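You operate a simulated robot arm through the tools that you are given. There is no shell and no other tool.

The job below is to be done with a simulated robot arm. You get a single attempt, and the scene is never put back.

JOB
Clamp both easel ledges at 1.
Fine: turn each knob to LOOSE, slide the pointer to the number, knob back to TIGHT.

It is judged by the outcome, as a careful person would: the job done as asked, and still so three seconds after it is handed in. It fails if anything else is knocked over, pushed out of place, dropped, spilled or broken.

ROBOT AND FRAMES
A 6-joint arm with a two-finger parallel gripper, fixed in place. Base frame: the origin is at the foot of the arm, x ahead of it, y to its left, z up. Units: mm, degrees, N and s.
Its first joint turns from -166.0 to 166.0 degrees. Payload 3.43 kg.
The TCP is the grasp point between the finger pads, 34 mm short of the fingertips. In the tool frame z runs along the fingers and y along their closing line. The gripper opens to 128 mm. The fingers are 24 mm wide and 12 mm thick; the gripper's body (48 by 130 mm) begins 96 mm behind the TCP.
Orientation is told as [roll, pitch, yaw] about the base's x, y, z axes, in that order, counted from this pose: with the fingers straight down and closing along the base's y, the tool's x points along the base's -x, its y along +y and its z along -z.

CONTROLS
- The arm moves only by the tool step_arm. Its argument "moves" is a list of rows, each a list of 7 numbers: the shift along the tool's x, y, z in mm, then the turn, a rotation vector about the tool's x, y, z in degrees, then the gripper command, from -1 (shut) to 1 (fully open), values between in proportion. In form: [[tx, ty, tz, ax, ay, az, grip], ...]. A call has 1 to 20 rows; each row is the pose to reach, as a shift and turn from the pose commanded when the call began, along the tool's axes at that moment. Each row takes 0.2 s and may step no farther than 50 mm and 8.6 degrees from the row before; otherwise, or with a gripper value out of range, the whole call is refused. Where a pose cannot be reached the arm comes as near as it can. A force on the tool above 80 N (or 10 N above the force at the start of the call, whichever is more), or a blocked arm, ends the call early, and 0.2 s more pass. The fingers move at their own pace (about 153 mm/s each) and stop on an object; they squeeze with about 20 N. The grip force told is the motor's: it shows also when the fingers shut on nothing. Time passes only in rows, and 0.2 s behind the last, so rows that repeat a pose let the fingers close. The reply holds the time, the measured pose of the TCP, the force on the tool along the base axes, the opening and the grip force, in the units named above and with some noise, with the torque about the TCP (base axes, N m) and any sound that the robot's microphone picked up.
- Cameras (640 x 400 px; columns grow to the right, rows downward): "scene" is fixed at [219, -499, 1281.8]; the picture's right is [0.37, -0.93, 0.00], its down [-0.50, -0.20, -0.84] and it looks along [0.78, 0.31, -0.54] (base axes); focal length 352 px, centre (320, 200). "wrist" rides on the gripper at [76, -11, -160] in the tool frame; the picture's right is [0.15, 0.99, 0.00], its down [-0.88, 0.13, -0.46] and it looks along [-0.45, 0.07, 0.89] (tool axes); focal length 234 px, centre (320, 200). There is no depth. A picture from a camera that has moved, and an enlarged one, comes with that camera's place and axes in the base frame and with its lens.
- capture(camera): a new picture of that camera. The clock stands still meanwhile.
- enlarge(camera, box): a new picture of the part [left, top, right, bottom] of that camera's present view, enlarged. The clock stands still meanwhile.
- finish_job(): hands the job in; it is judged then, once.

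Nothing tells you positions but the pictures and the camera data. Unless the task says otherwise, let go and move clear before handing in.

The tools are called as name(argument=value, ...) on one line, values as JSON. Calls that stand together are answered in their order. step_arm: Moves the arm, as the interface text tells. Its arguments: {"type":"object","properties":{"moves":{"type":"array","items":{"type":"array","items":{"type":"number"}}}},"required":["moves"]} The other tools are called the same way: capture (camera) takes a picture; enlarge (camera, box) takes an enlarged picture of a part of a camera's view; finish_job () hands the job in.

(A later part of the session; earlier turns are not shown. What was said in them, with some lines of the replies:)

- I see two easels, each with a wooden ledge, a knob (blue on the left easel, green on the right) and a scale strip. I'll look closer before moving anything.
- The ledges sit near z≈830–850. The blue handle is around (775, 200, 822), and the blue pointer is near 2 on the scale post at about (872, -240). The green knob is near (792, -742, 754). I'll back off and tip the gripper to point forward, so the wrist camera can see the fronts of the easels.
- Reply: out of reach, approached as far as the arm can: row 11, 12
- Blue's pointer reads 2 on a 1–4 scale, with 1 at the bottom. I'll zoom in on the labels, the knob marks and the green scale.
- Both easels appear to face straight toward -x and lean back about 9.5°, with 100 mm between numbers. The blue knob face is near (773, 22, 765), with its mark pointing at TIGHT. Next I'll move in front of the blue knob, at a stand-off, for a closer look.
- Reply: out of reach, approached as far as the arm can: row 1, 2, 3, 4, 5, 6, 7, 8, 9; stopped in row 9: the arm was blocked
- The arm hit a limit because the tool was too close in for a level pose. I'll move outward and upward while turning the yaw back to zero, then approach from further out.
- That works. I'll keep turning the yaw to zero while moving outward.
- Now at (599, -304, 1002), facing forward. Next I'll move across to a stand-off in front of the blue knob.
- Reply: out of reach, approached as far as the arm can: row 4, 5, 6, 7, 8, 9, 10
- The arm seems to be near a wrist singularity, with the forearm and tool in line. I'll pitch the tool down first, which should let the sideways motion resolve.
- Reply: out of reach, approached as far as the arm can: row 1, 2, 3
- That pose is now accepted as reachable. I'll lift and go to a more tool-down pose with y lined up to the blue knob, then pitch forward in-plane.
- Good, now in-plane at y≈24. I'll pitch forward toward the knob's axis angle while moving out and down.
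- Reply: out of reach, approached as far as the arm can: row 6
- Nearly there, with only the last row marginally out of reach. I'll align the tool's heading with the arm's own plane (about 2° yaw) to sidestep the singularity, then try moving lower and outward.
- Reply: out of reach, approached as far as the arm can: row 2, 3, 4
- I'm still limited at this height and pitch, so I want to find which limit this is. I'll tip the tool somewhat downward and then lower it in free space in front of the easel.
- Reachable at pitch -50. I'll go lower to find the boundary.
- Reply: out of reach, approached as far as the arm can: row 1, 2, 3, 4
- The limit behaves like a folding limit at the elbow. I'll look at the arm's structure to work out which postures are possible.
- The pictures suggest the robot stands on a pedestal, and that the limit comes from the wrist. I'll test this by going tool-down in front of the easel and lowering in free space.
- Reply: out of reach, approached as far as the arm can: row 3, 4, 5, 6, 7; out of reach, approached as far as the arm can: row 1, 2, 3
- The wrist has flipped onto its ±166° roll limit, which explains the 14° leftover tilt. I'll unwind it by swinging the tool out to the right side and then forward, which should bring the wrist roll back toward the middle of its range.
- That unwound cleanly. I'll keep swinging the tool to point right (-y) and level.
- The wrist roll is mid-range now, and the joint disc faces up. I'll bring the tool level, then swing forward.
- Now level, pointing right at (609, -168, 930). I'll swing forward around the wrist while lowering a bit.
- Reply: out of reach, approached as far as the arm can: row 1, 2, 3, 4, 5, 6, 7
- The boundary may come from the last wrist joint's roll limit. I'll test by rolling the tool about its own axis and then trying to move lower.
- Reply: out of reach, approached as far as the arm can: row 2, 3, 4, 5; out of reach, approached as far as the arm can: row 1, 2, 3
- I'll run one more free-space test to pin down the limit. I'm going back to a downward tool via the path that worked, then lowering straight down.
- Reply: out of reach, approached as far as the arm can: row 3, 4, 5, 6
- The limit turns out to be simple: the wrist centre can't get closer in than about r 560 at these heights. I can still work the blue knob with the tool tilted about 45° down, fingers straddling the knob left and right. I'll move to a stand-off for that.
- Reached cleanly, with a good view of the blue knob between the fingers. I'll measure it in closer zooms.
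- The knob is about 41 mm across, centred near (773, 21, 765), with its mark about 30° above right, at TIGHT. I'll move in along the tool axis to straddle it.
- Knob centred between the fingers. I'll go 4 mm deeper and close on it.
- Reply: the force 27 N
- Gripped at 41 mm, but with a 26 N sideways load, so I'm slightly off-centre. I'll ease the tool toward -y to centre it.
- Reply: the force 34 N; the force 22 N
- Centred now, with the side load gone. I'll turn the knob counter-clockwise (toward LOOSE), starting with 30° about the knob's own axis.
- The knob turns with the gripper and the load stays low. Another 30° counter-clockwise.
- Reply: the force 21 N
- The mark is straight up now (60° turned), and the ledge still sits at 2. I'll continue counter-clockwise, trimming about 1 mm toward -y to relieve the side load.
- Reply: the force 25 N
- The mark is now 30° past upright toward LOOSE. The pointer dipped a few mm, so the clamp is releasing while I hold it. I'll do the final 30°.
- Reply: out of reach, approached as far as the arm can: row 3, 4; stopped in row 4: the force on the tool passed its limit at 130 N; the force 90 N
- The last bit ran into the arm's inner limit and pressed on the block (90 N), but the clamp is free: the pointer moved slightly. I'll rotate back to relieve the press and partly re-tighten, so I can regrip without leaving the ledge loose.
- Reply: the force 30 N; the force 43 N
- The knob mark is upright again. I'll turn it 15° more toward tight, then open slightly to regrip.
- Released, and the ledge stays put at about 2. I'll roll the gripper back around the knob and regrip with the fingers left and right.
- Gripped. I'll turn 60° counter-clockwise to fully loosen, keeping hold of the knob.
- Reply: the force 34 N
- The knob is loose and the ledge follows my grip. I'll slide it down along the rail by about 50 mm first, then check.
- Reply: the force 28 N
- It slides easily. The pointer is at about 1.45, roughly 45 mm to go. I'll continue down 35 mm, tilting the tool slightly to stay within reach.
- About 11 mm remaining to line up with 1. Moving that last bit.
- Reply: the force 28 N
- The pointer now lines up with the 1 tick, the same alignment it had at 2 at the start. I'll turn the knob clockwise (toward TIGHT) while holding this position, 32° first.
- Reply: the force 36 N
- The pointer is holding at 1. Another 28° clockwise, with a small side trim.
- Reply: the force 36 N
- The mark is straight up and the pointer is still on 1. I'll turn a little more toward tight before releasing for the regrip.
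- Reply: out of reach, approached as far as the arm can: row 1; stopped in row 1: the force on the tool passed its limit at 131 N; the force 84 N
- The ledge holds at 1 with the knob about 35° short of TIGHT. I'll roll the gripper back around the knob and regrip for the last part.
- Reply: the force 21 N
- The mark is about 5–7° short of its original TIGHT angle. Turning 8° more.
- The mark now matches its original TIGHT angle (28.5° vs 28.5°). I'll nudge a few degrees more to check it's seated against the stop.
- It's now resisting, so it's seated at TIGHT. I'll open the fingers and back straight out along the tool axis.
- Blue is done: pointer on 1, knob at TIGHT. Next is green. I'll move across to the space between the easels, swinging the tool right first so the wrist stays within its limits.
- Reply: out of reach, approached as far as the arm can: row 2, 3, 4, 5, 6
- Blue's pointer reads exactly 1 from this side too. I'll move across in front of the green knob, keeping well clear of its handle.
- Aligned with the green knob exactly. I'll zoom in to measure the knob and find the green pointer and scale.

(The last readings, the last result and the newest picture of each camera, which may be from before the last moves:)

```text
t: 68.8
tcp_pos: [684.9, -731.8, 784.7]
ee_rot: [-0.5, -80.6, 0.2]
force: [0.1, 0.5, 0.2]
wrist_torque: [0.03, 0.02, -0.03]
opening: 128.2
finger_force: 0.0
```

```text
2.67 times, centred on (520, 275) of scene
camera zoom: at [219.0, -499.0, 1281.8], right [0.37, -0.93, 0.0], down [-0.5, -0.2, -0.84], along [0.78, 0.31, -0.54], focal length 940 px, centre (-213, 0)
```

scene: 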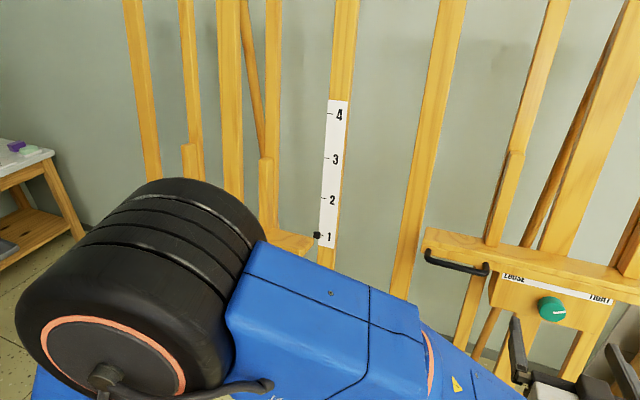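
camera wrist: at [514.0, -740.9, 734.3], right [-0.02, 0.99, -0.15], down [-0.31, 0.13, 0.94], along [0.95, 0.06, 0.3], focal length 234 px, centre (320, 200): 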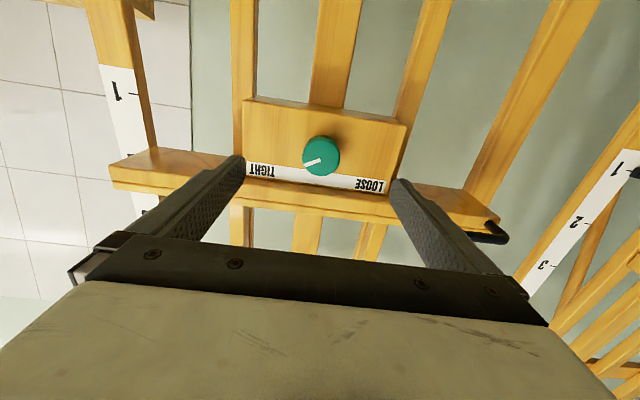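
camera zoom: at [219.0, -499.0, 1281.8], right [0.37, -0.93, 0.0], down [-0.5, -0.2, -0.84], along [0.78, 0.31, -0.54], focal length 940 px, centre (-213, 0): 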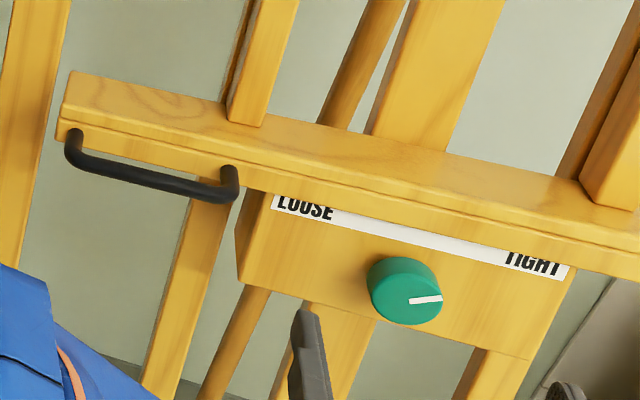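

The knob layout matches the blue one, with its mark at TIGHT. Before turning anything, I'll raise the camera to see where the green pointer sits on its scale.

step_arm(moves=[[-26, -5.6, -17.6, 0, 5, 0, 0.5], [-53, -11, -35, 0, 10, 0, 0.2], [-79, -17, -53, 0, 15, 0, 0], [-106, -22, -70, 0, 20, 0, 0], [-132.4, -28, -87.8, 0, 25.6, 0, 0]])

capture(camera="wrist")

enlarge(camera="wrist", box=[110, 70, 270, 170])

```text
t: 70.0
tcp_pos: [620.0, -760.2, 925.8]
ee_rot: [0.1, -55.0, -0.3]
force: [-0.8, 1.3, -0.1]
wrist_torque: [0.02, -0.02, 0.01]
opening: 63.9
finger_force: 0.1
```

```text
taken
camera wrist: at [444.7, -770.7, 954.2], right [-0.08, 0.99, -0.12], down [0.13, 0.13, 0.98], along [0.99, 0.06, -0.14], focal length 234 px, centre (320, 200)
```

wrist: 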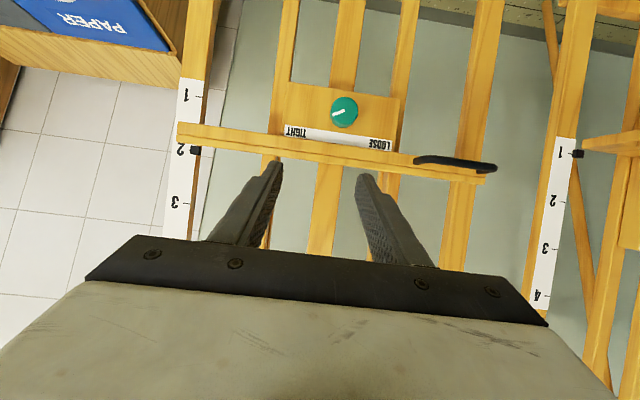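

```text
4.00 times, centred on (190, 120) of wrist
camera zoom: at [444.7, -770.7, 954.2], right [-0.08, 0.99, -0.12], down [0.13, 0.13, 0.98], along [0.99, 0.06, -0.14], focal length 937 px, centre (840, 520)
```

zoom: 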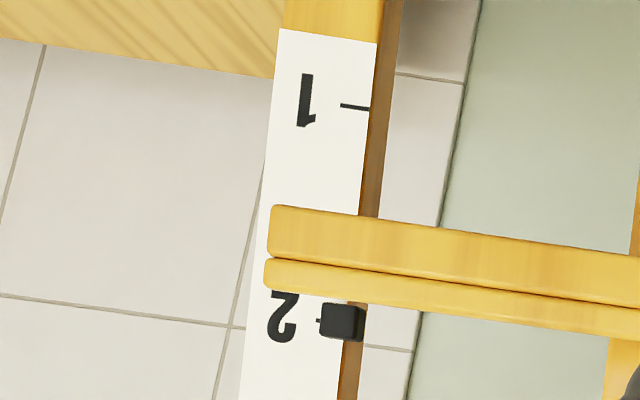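

Green also sits at 2, and this viewpoint gives a clear reading. I'll go back to the aligned stand-off in front of the green knob.

step_arm(moves=[[16, 6, 26, 0, -5.1, 0, 0.3], [33, 12, 53, 0, -10.2, 0, 0.6], [49, 17.5, 79, 0, -15.3, 0, 1], [65, 23, 105.5, 0, -20.4, 0, 1], [81.7, 29.2, 131.9, 0, -25.5, 0, 1]])

enlarge(camera="wrist", box=[220, 80, 420, 205])

```text
t: 71.2
tcp_pos: [680.6, -732.5, 784.9]
ee_rot: [-0.7, -80.6, 0.4]
force: [0.1, 0.4, 0.5]
wrist_torque: [-0.01, 0.06, -0.01]
opening: 127.9
finger_force: 0.0
```

```text
3.20 times, centred on (320, 142) of wrist
camera zoom: at [511.0, -742.5, 735.3], right [-0.02, 0.99, -0.15], down [-0.31, 0.13, 0.94], along [0.95, 0.06, 0.3], focal length 749 px, centre (320, 384)
```

zoom: 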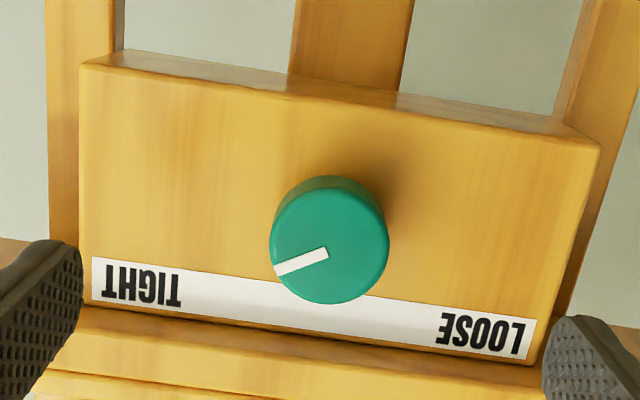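

step_arm(moves=[[0.5, 0.6, 25, 0, 0, 0, 1], [1, 1.2, 50, 0, 0, 0, 1], [1.4, 1.7, 68, 0, 0, 0, 1], [1.6, 2, 77, 0, 0, 0, 1], [1.6, 2, 77, 0, 0, 0, 0], [1.6, 2, 77, 0, 0, 0, -0.2]])

capture(camera="wrist")

enlarge(camera="scene", box=[440, 220, 640, 345])

```text
t: 72.6
tcp_pos: [756.7, -730.2, 771.8]
ee_rot: [-0.2, -80.5, -0.1]
force: [0.6, -0.8, 0.6]
wrist_torque: [-0.01, 0.02, 0.01]
opening: 51.0
finger_force: 0.1
```

```text
taken
camera wrist: at [586.5, -739.7, 721.5], right [-0.02, 0.99, -0.14], down [-0.3, 0.13, 0.94], along [0.95, 0.06, 0.3], focal length 234 px, centre (320, 200)
```

wrist: 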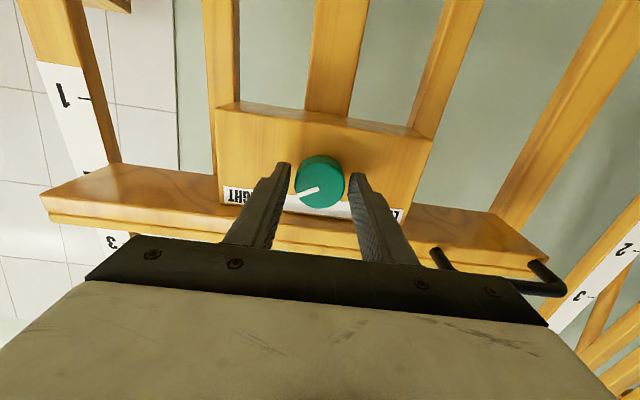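

```text
3.20 times, centred on (540, 282) of scene
camera zoom: at [219.0, -499.0, 1281.8], right [0.37, -0.93, 0.0], down [-0.5, -0.2, -0.84], along [0.78, 0.31, -0.54], focal length 1128 px, centre (-384, -64)
```

zoom: 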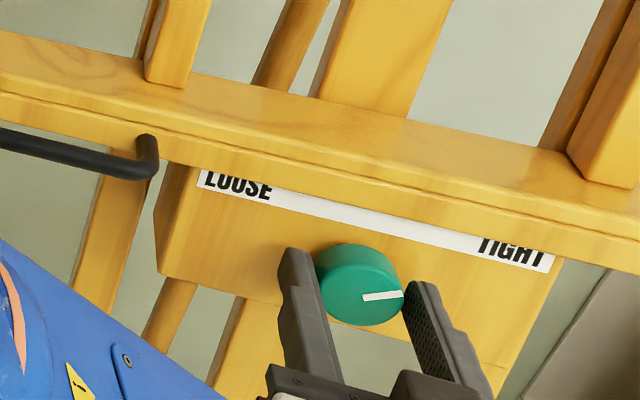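

Fingers straddle the green knob, centred. I'll roll the open gripper clockwise 48° around the knob so a single grip can cover the whole turn.

step_arm(moves=[[0, 0, 0, 0, 0, 8, -0.2], [0, 0, 0, 0, 0, 16, -0.2], [0, 0, 0, 0, 0, 24, -0.2], [0, 0, 0, 0, 0, 32, -0.2], [0, 0, 0, 0, 0, 40, -0.2], [0, 0, 0, 0, 0, 48, -0.2]])

capture(camera="wrist")

```text
t: 74.0
tcp_pos: [757.5, -729.8, 771.0]
ee_rot: [77.5, -41.2, -81.8]
force: [0.0, 0.2, 0.6]
wrist_torque: [0.02, -0.01, 0.01]
opening: 51.7
finger_force: 0.0
```

```text
taken
camera wrist: at [589.0, -679.0, 738.0], right [0.11, 0.77, 0.63], down [-0.34, -0.57, 0.75], along [0.93, -0.29, 0.2], focal length 234 px, centre (320, 200)
```

wrist: 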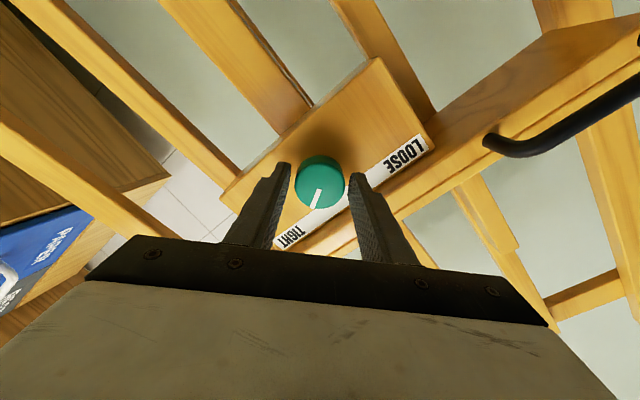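

step_arm(moves=[[0, 0, 0, 0, 0, 0, -1], [0, 0, 0, 0, 0, 0, -1], [0, 0, 0, 0, 0, 0, -1]])

```text
t: 74.8
tcp_pos: [756.9, -729.9, 771.2]
ee_rot: [77.4, -41.3, -81.7]
force: [-0.1, 0.5, -0.2]
wrist_torque: [0.0, -0.08, 0.04]
opening: 41.6
finger_force: 44.7
```

Perfectly centred, with no side load. Turning counter-clockwise 60° first.

step_arm(moves=[[0, 0, 0, 0, 0, -7.5, -1], [0, 0, 0, 0, 0, -15, -1], [0, 0, 0, 0, 0, -22.5, -1], [0, 0, 0, 0, 0, -30, -1], [0, 0, 0, 0, 0, -37.5, -1], [0, 0, 0, 0, 0, -45, -1], [0, 0, 0, 0, 0, -52.5, -1], [0, 0, 0, 0, 0, -60, -1]])

enlarge(camera="scene", box=[440, 220, 640, 345])

```text
t: 76.6
tcp_pos: [757.5, -729.9, 770.4]
ee_rot: [-51.4, -74.7, 52.2]
force: [-1.8, -6.1, -5.1]
wrist_torque: [0.0, -0.47, -0.07]
opening: 41.5
finger_force: 45.0
```

```text
3.20 times, centred on (540, 282) of scene
camera zoom: at [219.0, -499.0, 1281.8], right [0.37, -0.93, 0.0], down [-0.5, -0.2, -0.84], along [0.78, 0.31, -0.54], focal length 1128 px, centre (-384, -64)
```

zoom: 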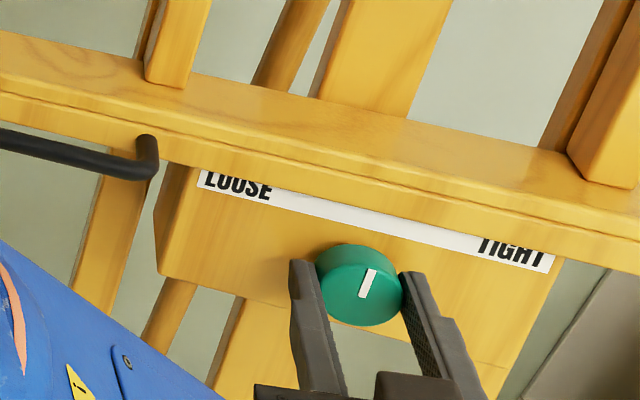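

Mark upright. I'll continue another 52° toward LOOSE.

step_arm(moves=[[0, 0, 0, 0, 0, -7.5, -1], [0, 0, 0, 0, 0, -15, -1], [0, 0, 0, 0, 0, -22.5, -1], [0, 0, 0, 0, 0, -30, -1], [0, 0, 0, 0, 0, -37.5, -1], [0, 0, 0, 0, 0, -45, -1], [0, 0, 0, 0, 0, -52, -1]])

enlarge(camera="scene", box=[440, 220, 640, 345])

capture(camera="wrist")

```text
t: 78.2
tcp_pos: [756.5, -730.1, 770.6]
ee_rot: [-79.5, -25.6, 85.2]
force: [19.9, -27.6, -2.0]
wrist_torque: [-0.03, -0.27, -0.58]
opening: 41.2
finger_force: 44.7
```

```text
3.20 times, centred on (540, 282) of scene
camera zoom: at [219.0, -499.0, 1281.8], right [0.37, -0.93, 0.0], down [-0.5, -0.2, -0.84], along [0.78, 0.31, -0.54], focal length 1128 px, centre (-384, -64)
```

zoom: 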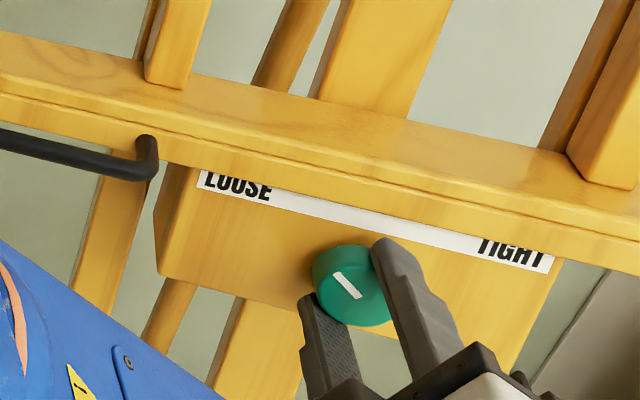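

```text
taken
camera wrist: at [594.3, -801.8, 773.2], right [-0.16, 0.3, -0.94], down [-0.4, 0.85, 0.34], along [0.9, 0.43, -0.01], focal length 234 px, centre (320, 200)
```

wrist: 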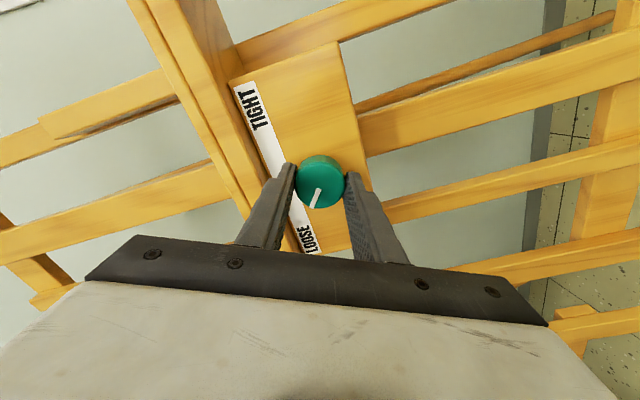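

The green knob is loose and the ledge is steady in my grip. I'll slide it down 100 mm along the rail.

step_arm(moves=[[5.3, 8.5, 0, 0, 0, 0, -1], [9.7, 17.5, 0, 0, 0, 0, -1], [14.1, 26.5, 0, 0, 0, 0, -1], [18.5, 35.5, 0, 0, 0, 0, -1], [22.9, 44.5, 0, 0, 0, 0, -1], [27.2, 53.4, 0, 0, 0, 0, -1], [31.6, 62.4, 0, 0, 0, 0, -1], [36, 71.4, 0, 0, 0, 0, -1], [40.4, 80.4, -0.1, 0, 0, 0, -1], [44.8, 89.4, -0.1, 0, 0, 0, -1], [44.8, 89.4, -0.1, 0, 0, 0, -1]])

capture(camera="scene")

capture(camera="wrist")

```text
t: 80.6
tcp_pos: [739.6, -729.5, 672.1]
ee_rot: [-79.5, -25.5, 85.2]
force: [-2.2, -13.8, 6.5]
wrist_torque: [0.05, -0.54, -0.07]
opening: 41.7
finger_force: 45.2
```

```text
taken
```

scene: 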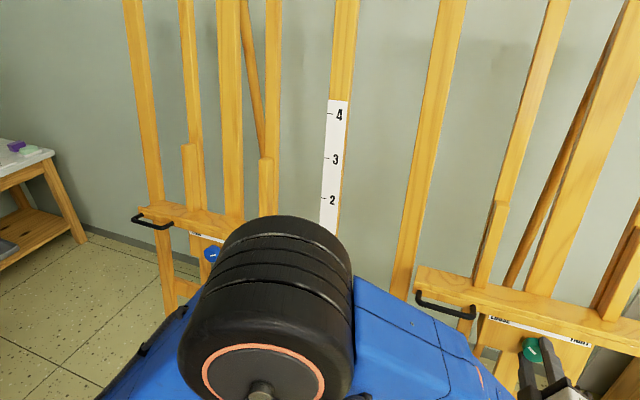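

```text
taken
camera wrist: at [576.9, -801.8, 675.0], right [-0.16, 0.3, -0.94], down [-0.4, 0.85, 0.34], along [0.9, 0.43, -0.01], focal length 234 px, centre (320, 200)
```

wrist: 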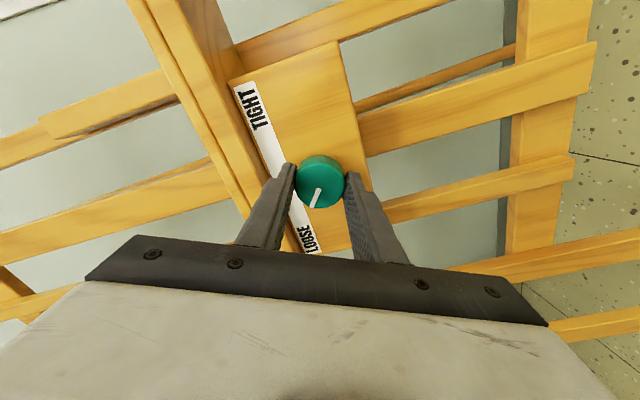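

It moved 99.9 mm. Now I'll turn the knob clockwise back toward TIGHT, holding position.

step_arm(moves=[[0, 0, 0, 0, 0, 7.5, -1], [0, 0, 0, 0, 0, 15, -1], [0, 0, 0, 0, 0, 22.5, -1], [0, 0, 0, 0, 0, 30, -1], [0, 0, 0, 0, 0, 37.5, -1], [0, 0, 0, 0, 0, 45, -1], [0, 0, 0, 0, 0, 52.5, -1], [0, 0, 0, 0, 0, 60, -1]])

capture(camera="wrist")

```text
t: 82.4
tcp_pos: [739.7, -729.8, 672.9]
ee_rot: [-22.4, -79.8, 22.3]
force: [-17.2, -1.5, 7.6]
wrist_torque: [-0.04, 0.4, -0.17]
opening: 41.6
finger_force: 44.7
```

```text
taken
camera wrist: at [568.7, -744.7, 623.8], right [-0.03, 0.98, -0.21], down [-0.31, 0.19, 0.93], along [0.95, 0.09, 0.29], focal length 234 px, centre (320, 200)
```

wrist: 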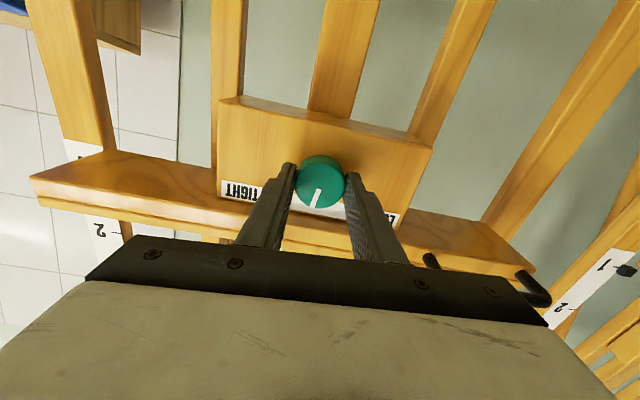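

step_arm(moves=[[0, 0, 0, 0, 0, 7.5, -1], [0, 0, 0, 0, 0, 15, -1], [0, 0, 0, 0, 0, 22.5, -1], [0, 0, 0, 0, 0, 30, -1], [0, 0, 0, 0, 0, 37.5, -1], [0, 0, 0, 0, 0, 45, -1], [0, 0, 0, 0, 0, 52, -1]])

enlarge(camera="wrist", box=[200, 110, 440, 260])

enlarge(camera="scene", box=[440, 260, 640, 385])

```text
t: 84.0
tcp_pos: [739.7, -729.6, 672.9]
ee_rot: [77.4, -41.2, -81.7]
force: [-31.3, 14.0, 2.7]
wrist_torque: [0.04, 0.14, 0.53]
opening: 41.5
finger_force: 44.7
```

```text
2.67 times, centred on (320, 185) of wrist
camera zoom: at [571.8, -679.3, 639.6], right [0.11, 0.77, 0.63], down [-0.34, -0.57, 0.75], along [0.93, -0.29, 0.2], focal length 624 px, centre (320, 240)
```

zoom: 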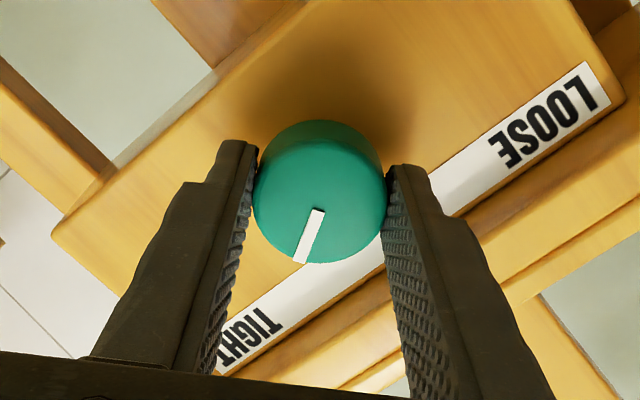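

```text
3.20 times, centred on (540, 322) of scene
camera zoom: at [219.0, -499.0, 1281.8], right [0.37, -0.93, 0.0], down [-0.5, -0.2, -0.84], along [0.78, 0.31, -0.54], focal length 1128 px, centre (-384, -192)
```

zoom: 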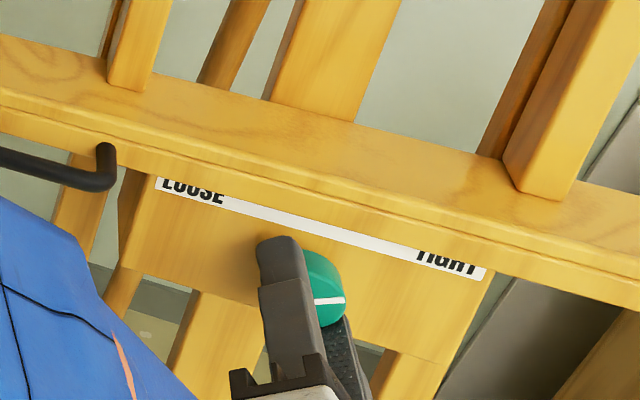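

Back at the original TIGHT angle. A small extra nudge to seat it.

step_arm(moves=[[0, 0, 0, 0, 0, 2.5, -1], [0, 0, 0, 0, 0, 5, -1]])

```text
t: 84.6
tcp_pos: [740.0, -729.7, 671.9]
ee_rot: [78.2, -36.4, -83.1]
force: [-31.7, 16.5, 0.7]
wrist_torque: [0.15, 0.26, 0.75]
opening: 41.7
finger_force: 45.2
```

enlarge(camera="wrist", box=[200, 110, 440, 260])

```text
2.67 times, centred on (320, 185) of wrist
camera zoom: at [572.6, -674.4, 644.0], right [0.12, 0.71, 0.69], down [-0.35, -0.62, 0.7], along [0.93, -0.32, 0.17], focal length 624 px, centre (320, 240)
```

zoom: 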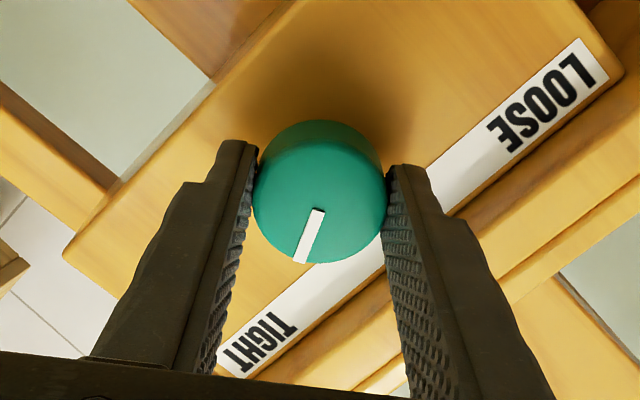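

enlarge(camera="scene", box=[500, 310, 580, 360])

```text
8.00 times, centred on (540, 335) of scene
camera zoom: at [219.0, -499.0, 1281.8], right [0.37, -0.93, 0.0], down [-0.5, -0.2, -0.84], along [0.78, 0.31, -0.54], focal length 2820 px, centre (-1440, -880)
```

zoom: 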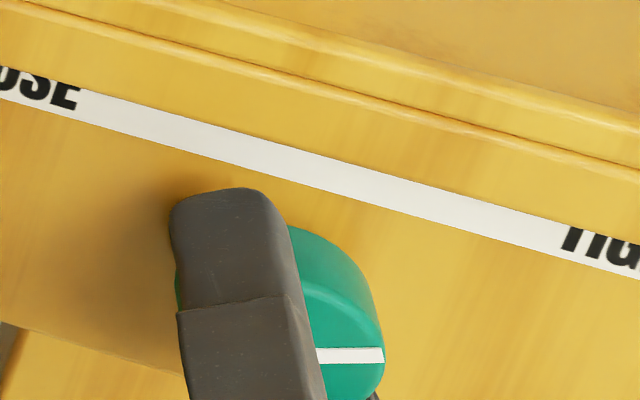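

Seated slightly past the original TIGHT angle. I'll open just enough, back straight out, and level the gripper.

step_arm(moves=[[0, 0, 0, 0, 0, 0, -0.5], [0, 0, 0, 0, 0, 0, -0.18], [0, 0, 0, 0, 0, 0, -0.18], [0, 0, -20, 0, 0, 0, -0.18], [0, 0, -45, 0, 0, 0, -0.18], [0, 0, -75, 0, 0, 0, -0.1], [0, 0, -105, 0, 0, -7, 0], [0, 0, -105, 0, 0, -15, 0], [0, 0, -105, 0, 0, -23, 0], [0, 0, -105, 0, 0, -31, 0], [0, 0, -105, 0, 0, -39, 0], [0, 0, -105, 0, 0, -46, 0], [0, 0, -105, 0, 0, -53, 0]])

capture(camera="wrist")

```text
t: 87.4
tcp_pos: [635.7, -729.6, 691.0]
ee_rot: [-0.8, -80.5, 0.8]
force: [0.2, 0.4, -0.2]
wrist_torque: [0.04, -0.03, -0.01]
opening: 64.1
finger_force: 0.1
```

```text
taken
camera wrist: at [465.5, -739.8, 640.2], right [-0.02, 0.99, -0.15], down [-0.3, 0.13, 0.94], along [0.95, 0.07, 0.3], focal length 234 px, centre (320, 200)
```

wrist: 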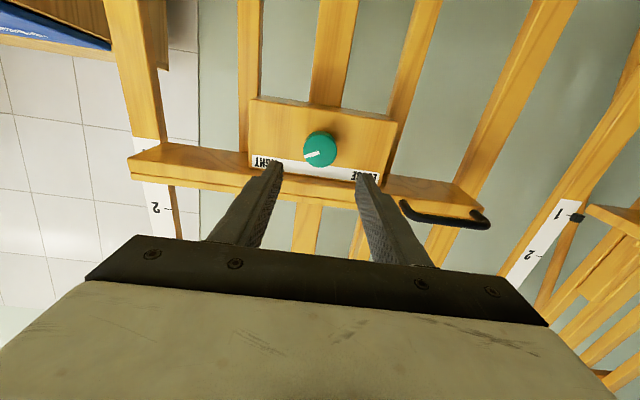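

step_arm(moves=[[-30, -6, -10, 0, 5.1, 0, 0], [-61, -12, -21, 0, 10.2, 0, 0], [-91, -18, -31, 0, 15.3, 0, 0], [-122, -24, -41.5, 0, 20.4, 0, 0], [-152.5, -30, -51.9, 0, 25.5, 0, 0]])

capture(camera="wrist")

enlarge(camera="wrist", box=[110, 70, 270, 170])

enlarge(camera="wrist", box=[260, 70, 420, 170])

```text
t: 88.6
tcp_pos: [611.7, -760.7, 847.4]
ee_rot: [0.0, -54.9, -0.2]
force: [0.4, -0.2, -0.3]
wrist_torque: [0.02, -0.02, 0.03]
opening: 63.9
finger_force: 0.1
```

```text
taken
camera wrist: at [436.4, -769.7, 875.8], right [-0.08, 0.99, -0.12], down [0.13, 0.13, 0.98], along [0.99, 0.06, -0.14], focal length 234 px, centre (320, 200)
```

wrist: 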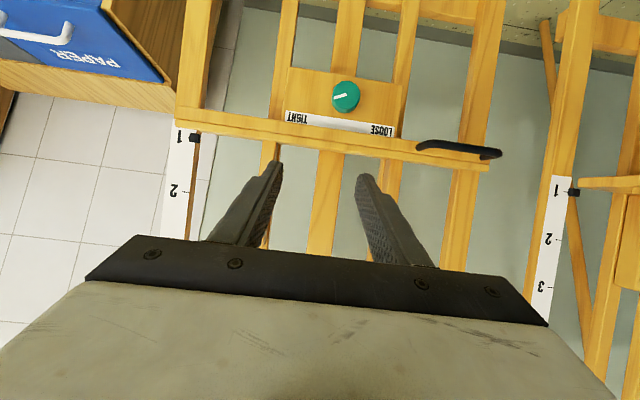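

```text
4.00 times, centred on (190, 120) of wrist
camera zoom: at [436.4, -769.7, 875.8], right [-0.08, 0.99, -0.12], down [0.13, 0.13, 0.98], along [0.99, 0.06, -0.14], focal length 937 px, centre (840, 520)
```

zoom: 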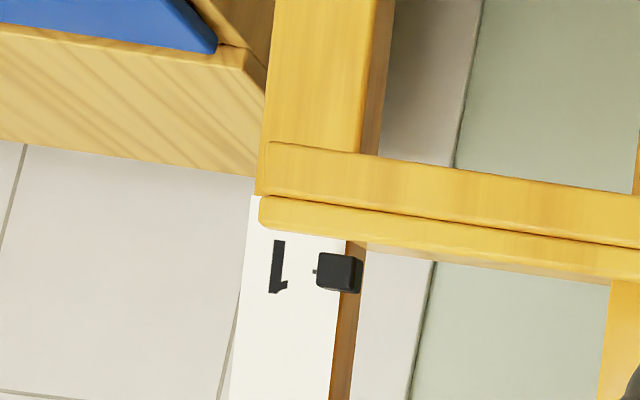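

```text
4.00 times, centred on (340, 120) of wrist
camera zoom: at [436.4, -769.7, 875.8], right [-0.08, 0.99, -0.12], down [0.13, 0.13, 0.98], along [0.99, 0.06, -0.14], focal length 937 px, centre (240, 520)
```

zoom: 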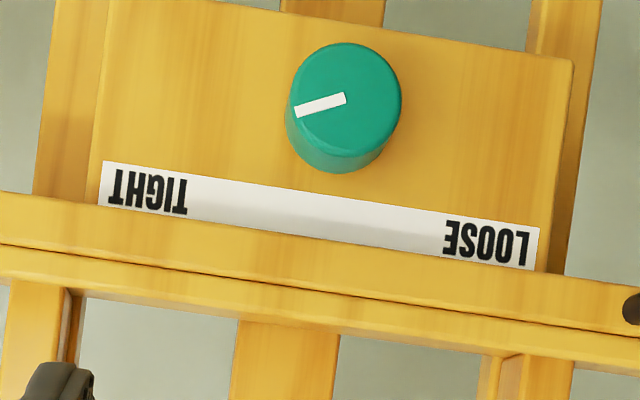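

Green pointer is right on 1 and its knob is at TIGHT. I'll re-verify blue from here and check the overall scene.

enlarge(camera="wrist", box=[520, 150, 640, 225])

capture(camera="scene")

enlarge(camera="scene", box=[120, 160, 360, 280])

```text
5.33 times, centred on (580, 188) of wrist
camera zoom: at [436.4, -769.7, 875.8], right [-0.08, 0.99, -0.12], down [0.13, 0.13, 0.98], along [0.99, 0.06, -0.14], focal length 1249 px, centre (-1067, 267)
```

zoom: 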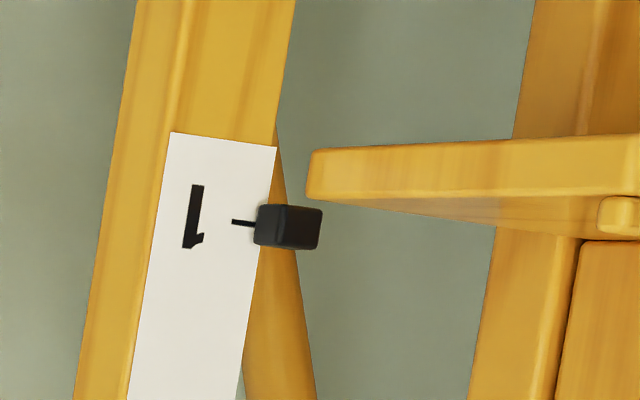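

```text
taken
```

scene: 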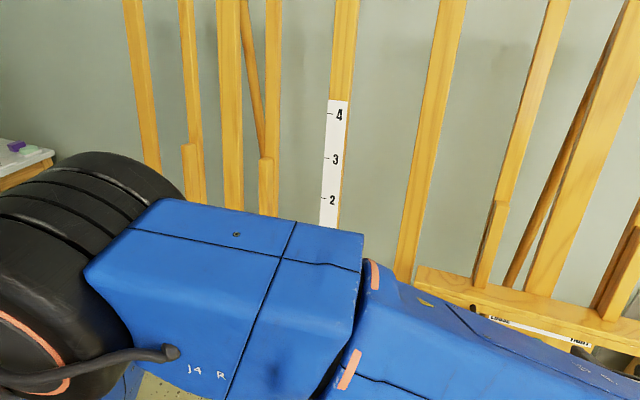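

```text
2.67 times, centred on (240, 220) of scene
camera zoom: at [219.0, -499.0, 1281.8], right [0.37, -0.93, 0.0], down [-0.5, -0.2, -0.84], along [0.78, 0.31, -0.54], focal length 940 px, centre (533, 147)
```

zoom: 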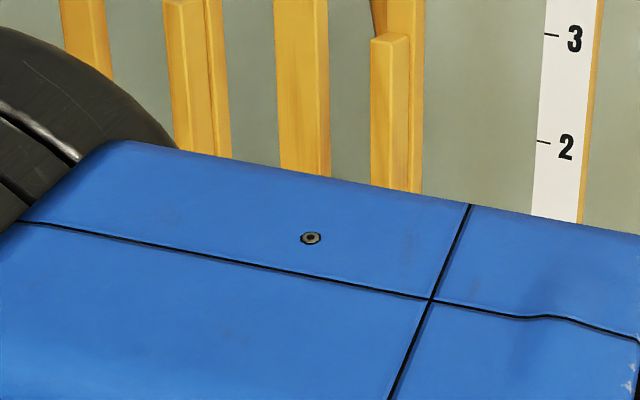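

Both pointers read 1 and both knobs are at TIGHT. I'll retreat a bit further into free space and do a last check before handing in.

step_arm(moves=[[-14, 20, -26, 0, 0, 0, 0], [-28, 40, -52, 0, 0, 0, 0], [-42, 60, -78, 0, 0, 0, 0], [-42, 60, -78, 0, 0, 0, 0], [-42, 60, -78, 0, 0, 0, 0]])

capture(camera="wrist")

enlarge(camera="wrist", box=[120, 50, 360, 200])

enlarge(camera="wrist", box=[400, 90, 640, 240])

```text
t: 89.8
tcp_pos: [572.9, -698.2, 928.0]
ee_rot: [0.0, -55.0, -0.2]
force: [-0.4, -0.2, 0.1]
wrist_torque: [-0.03, 0.0, -0.03]
opening: 64.0
finger_force: 0.0
```

```text
taken
camera wrist: at [396.7, -707.3, 956.7], right [-0.08, 0.99, -0.12], down [0.13, 0.13, 0.98], along [0.99, 0.06, -0.14], focal length 234 px, centre (320, 200)
```

wrist: 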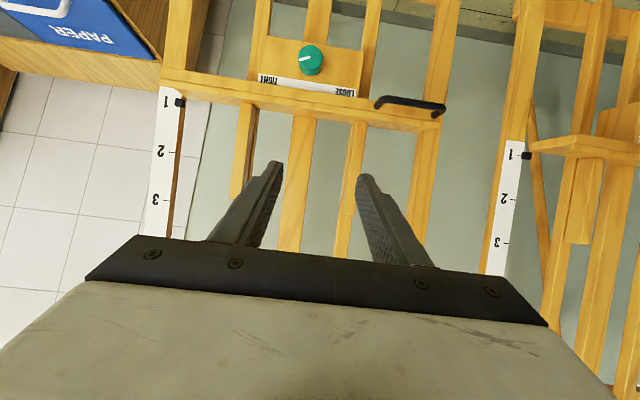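

```text
2.67 times, centred on (240, 125) of wrist
camera zoom: at [396.7, -707.3, 956.7], right [-0.08, 0.99, -0.12], down [0.13, 0.13, 0.98], along [0.99, 0.06, -0.14], focal length 624 px, centre (533, 400)
```

zoom: 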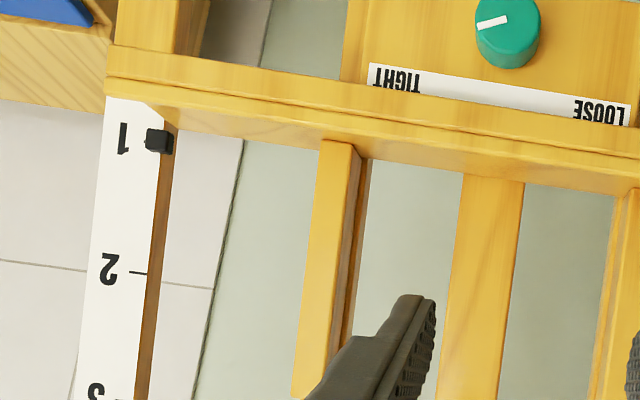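

```text
2.67 times, centred on (520, 165) of wrist
camera zoom: at [396.7, -707.3, 956.7], right [-0.08, 0.99, -0.12], down [0.13, 0.13, 0.98], along [0.99, 0.06, -0.14], focal length 624 px, centre (-213, 293)
```

zoom: 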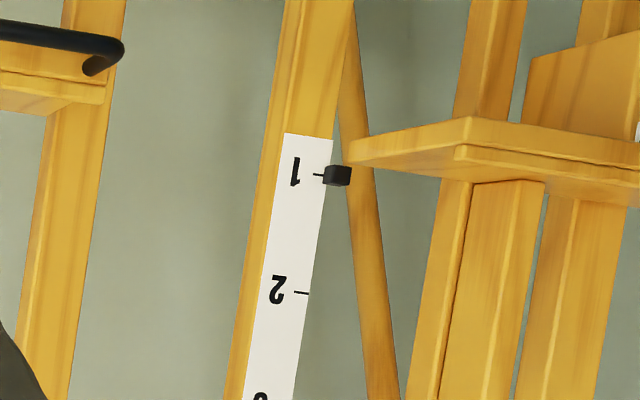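

Both ledges sit with their pointers on 1 and both knobs are turned to TIGHT. The gripper is empty and clear of the easels, and nothing else has been disturbed, so I'm handing in the job.

finish_job()

```text
The job is handed in.
```

Both easel ledges are clamped at 1. Each pointer lines up with its 1 mark to within a couple of millimetres, and both knobs are back at TIGHT, about 4–5° past where they started.

- **Contact force:** while loosening and re-tightening the blue knob, the arm hit its reach limits twice and briefly pressed on the easel with about 130 N. The blue scale still looked to be in the same place in later pictures, and I saw nothing else moved or knocked over.
- **Hand-in state:** the gripper is empty and clear of both easels. The job has been handed in, but I haven't seen the judging result.
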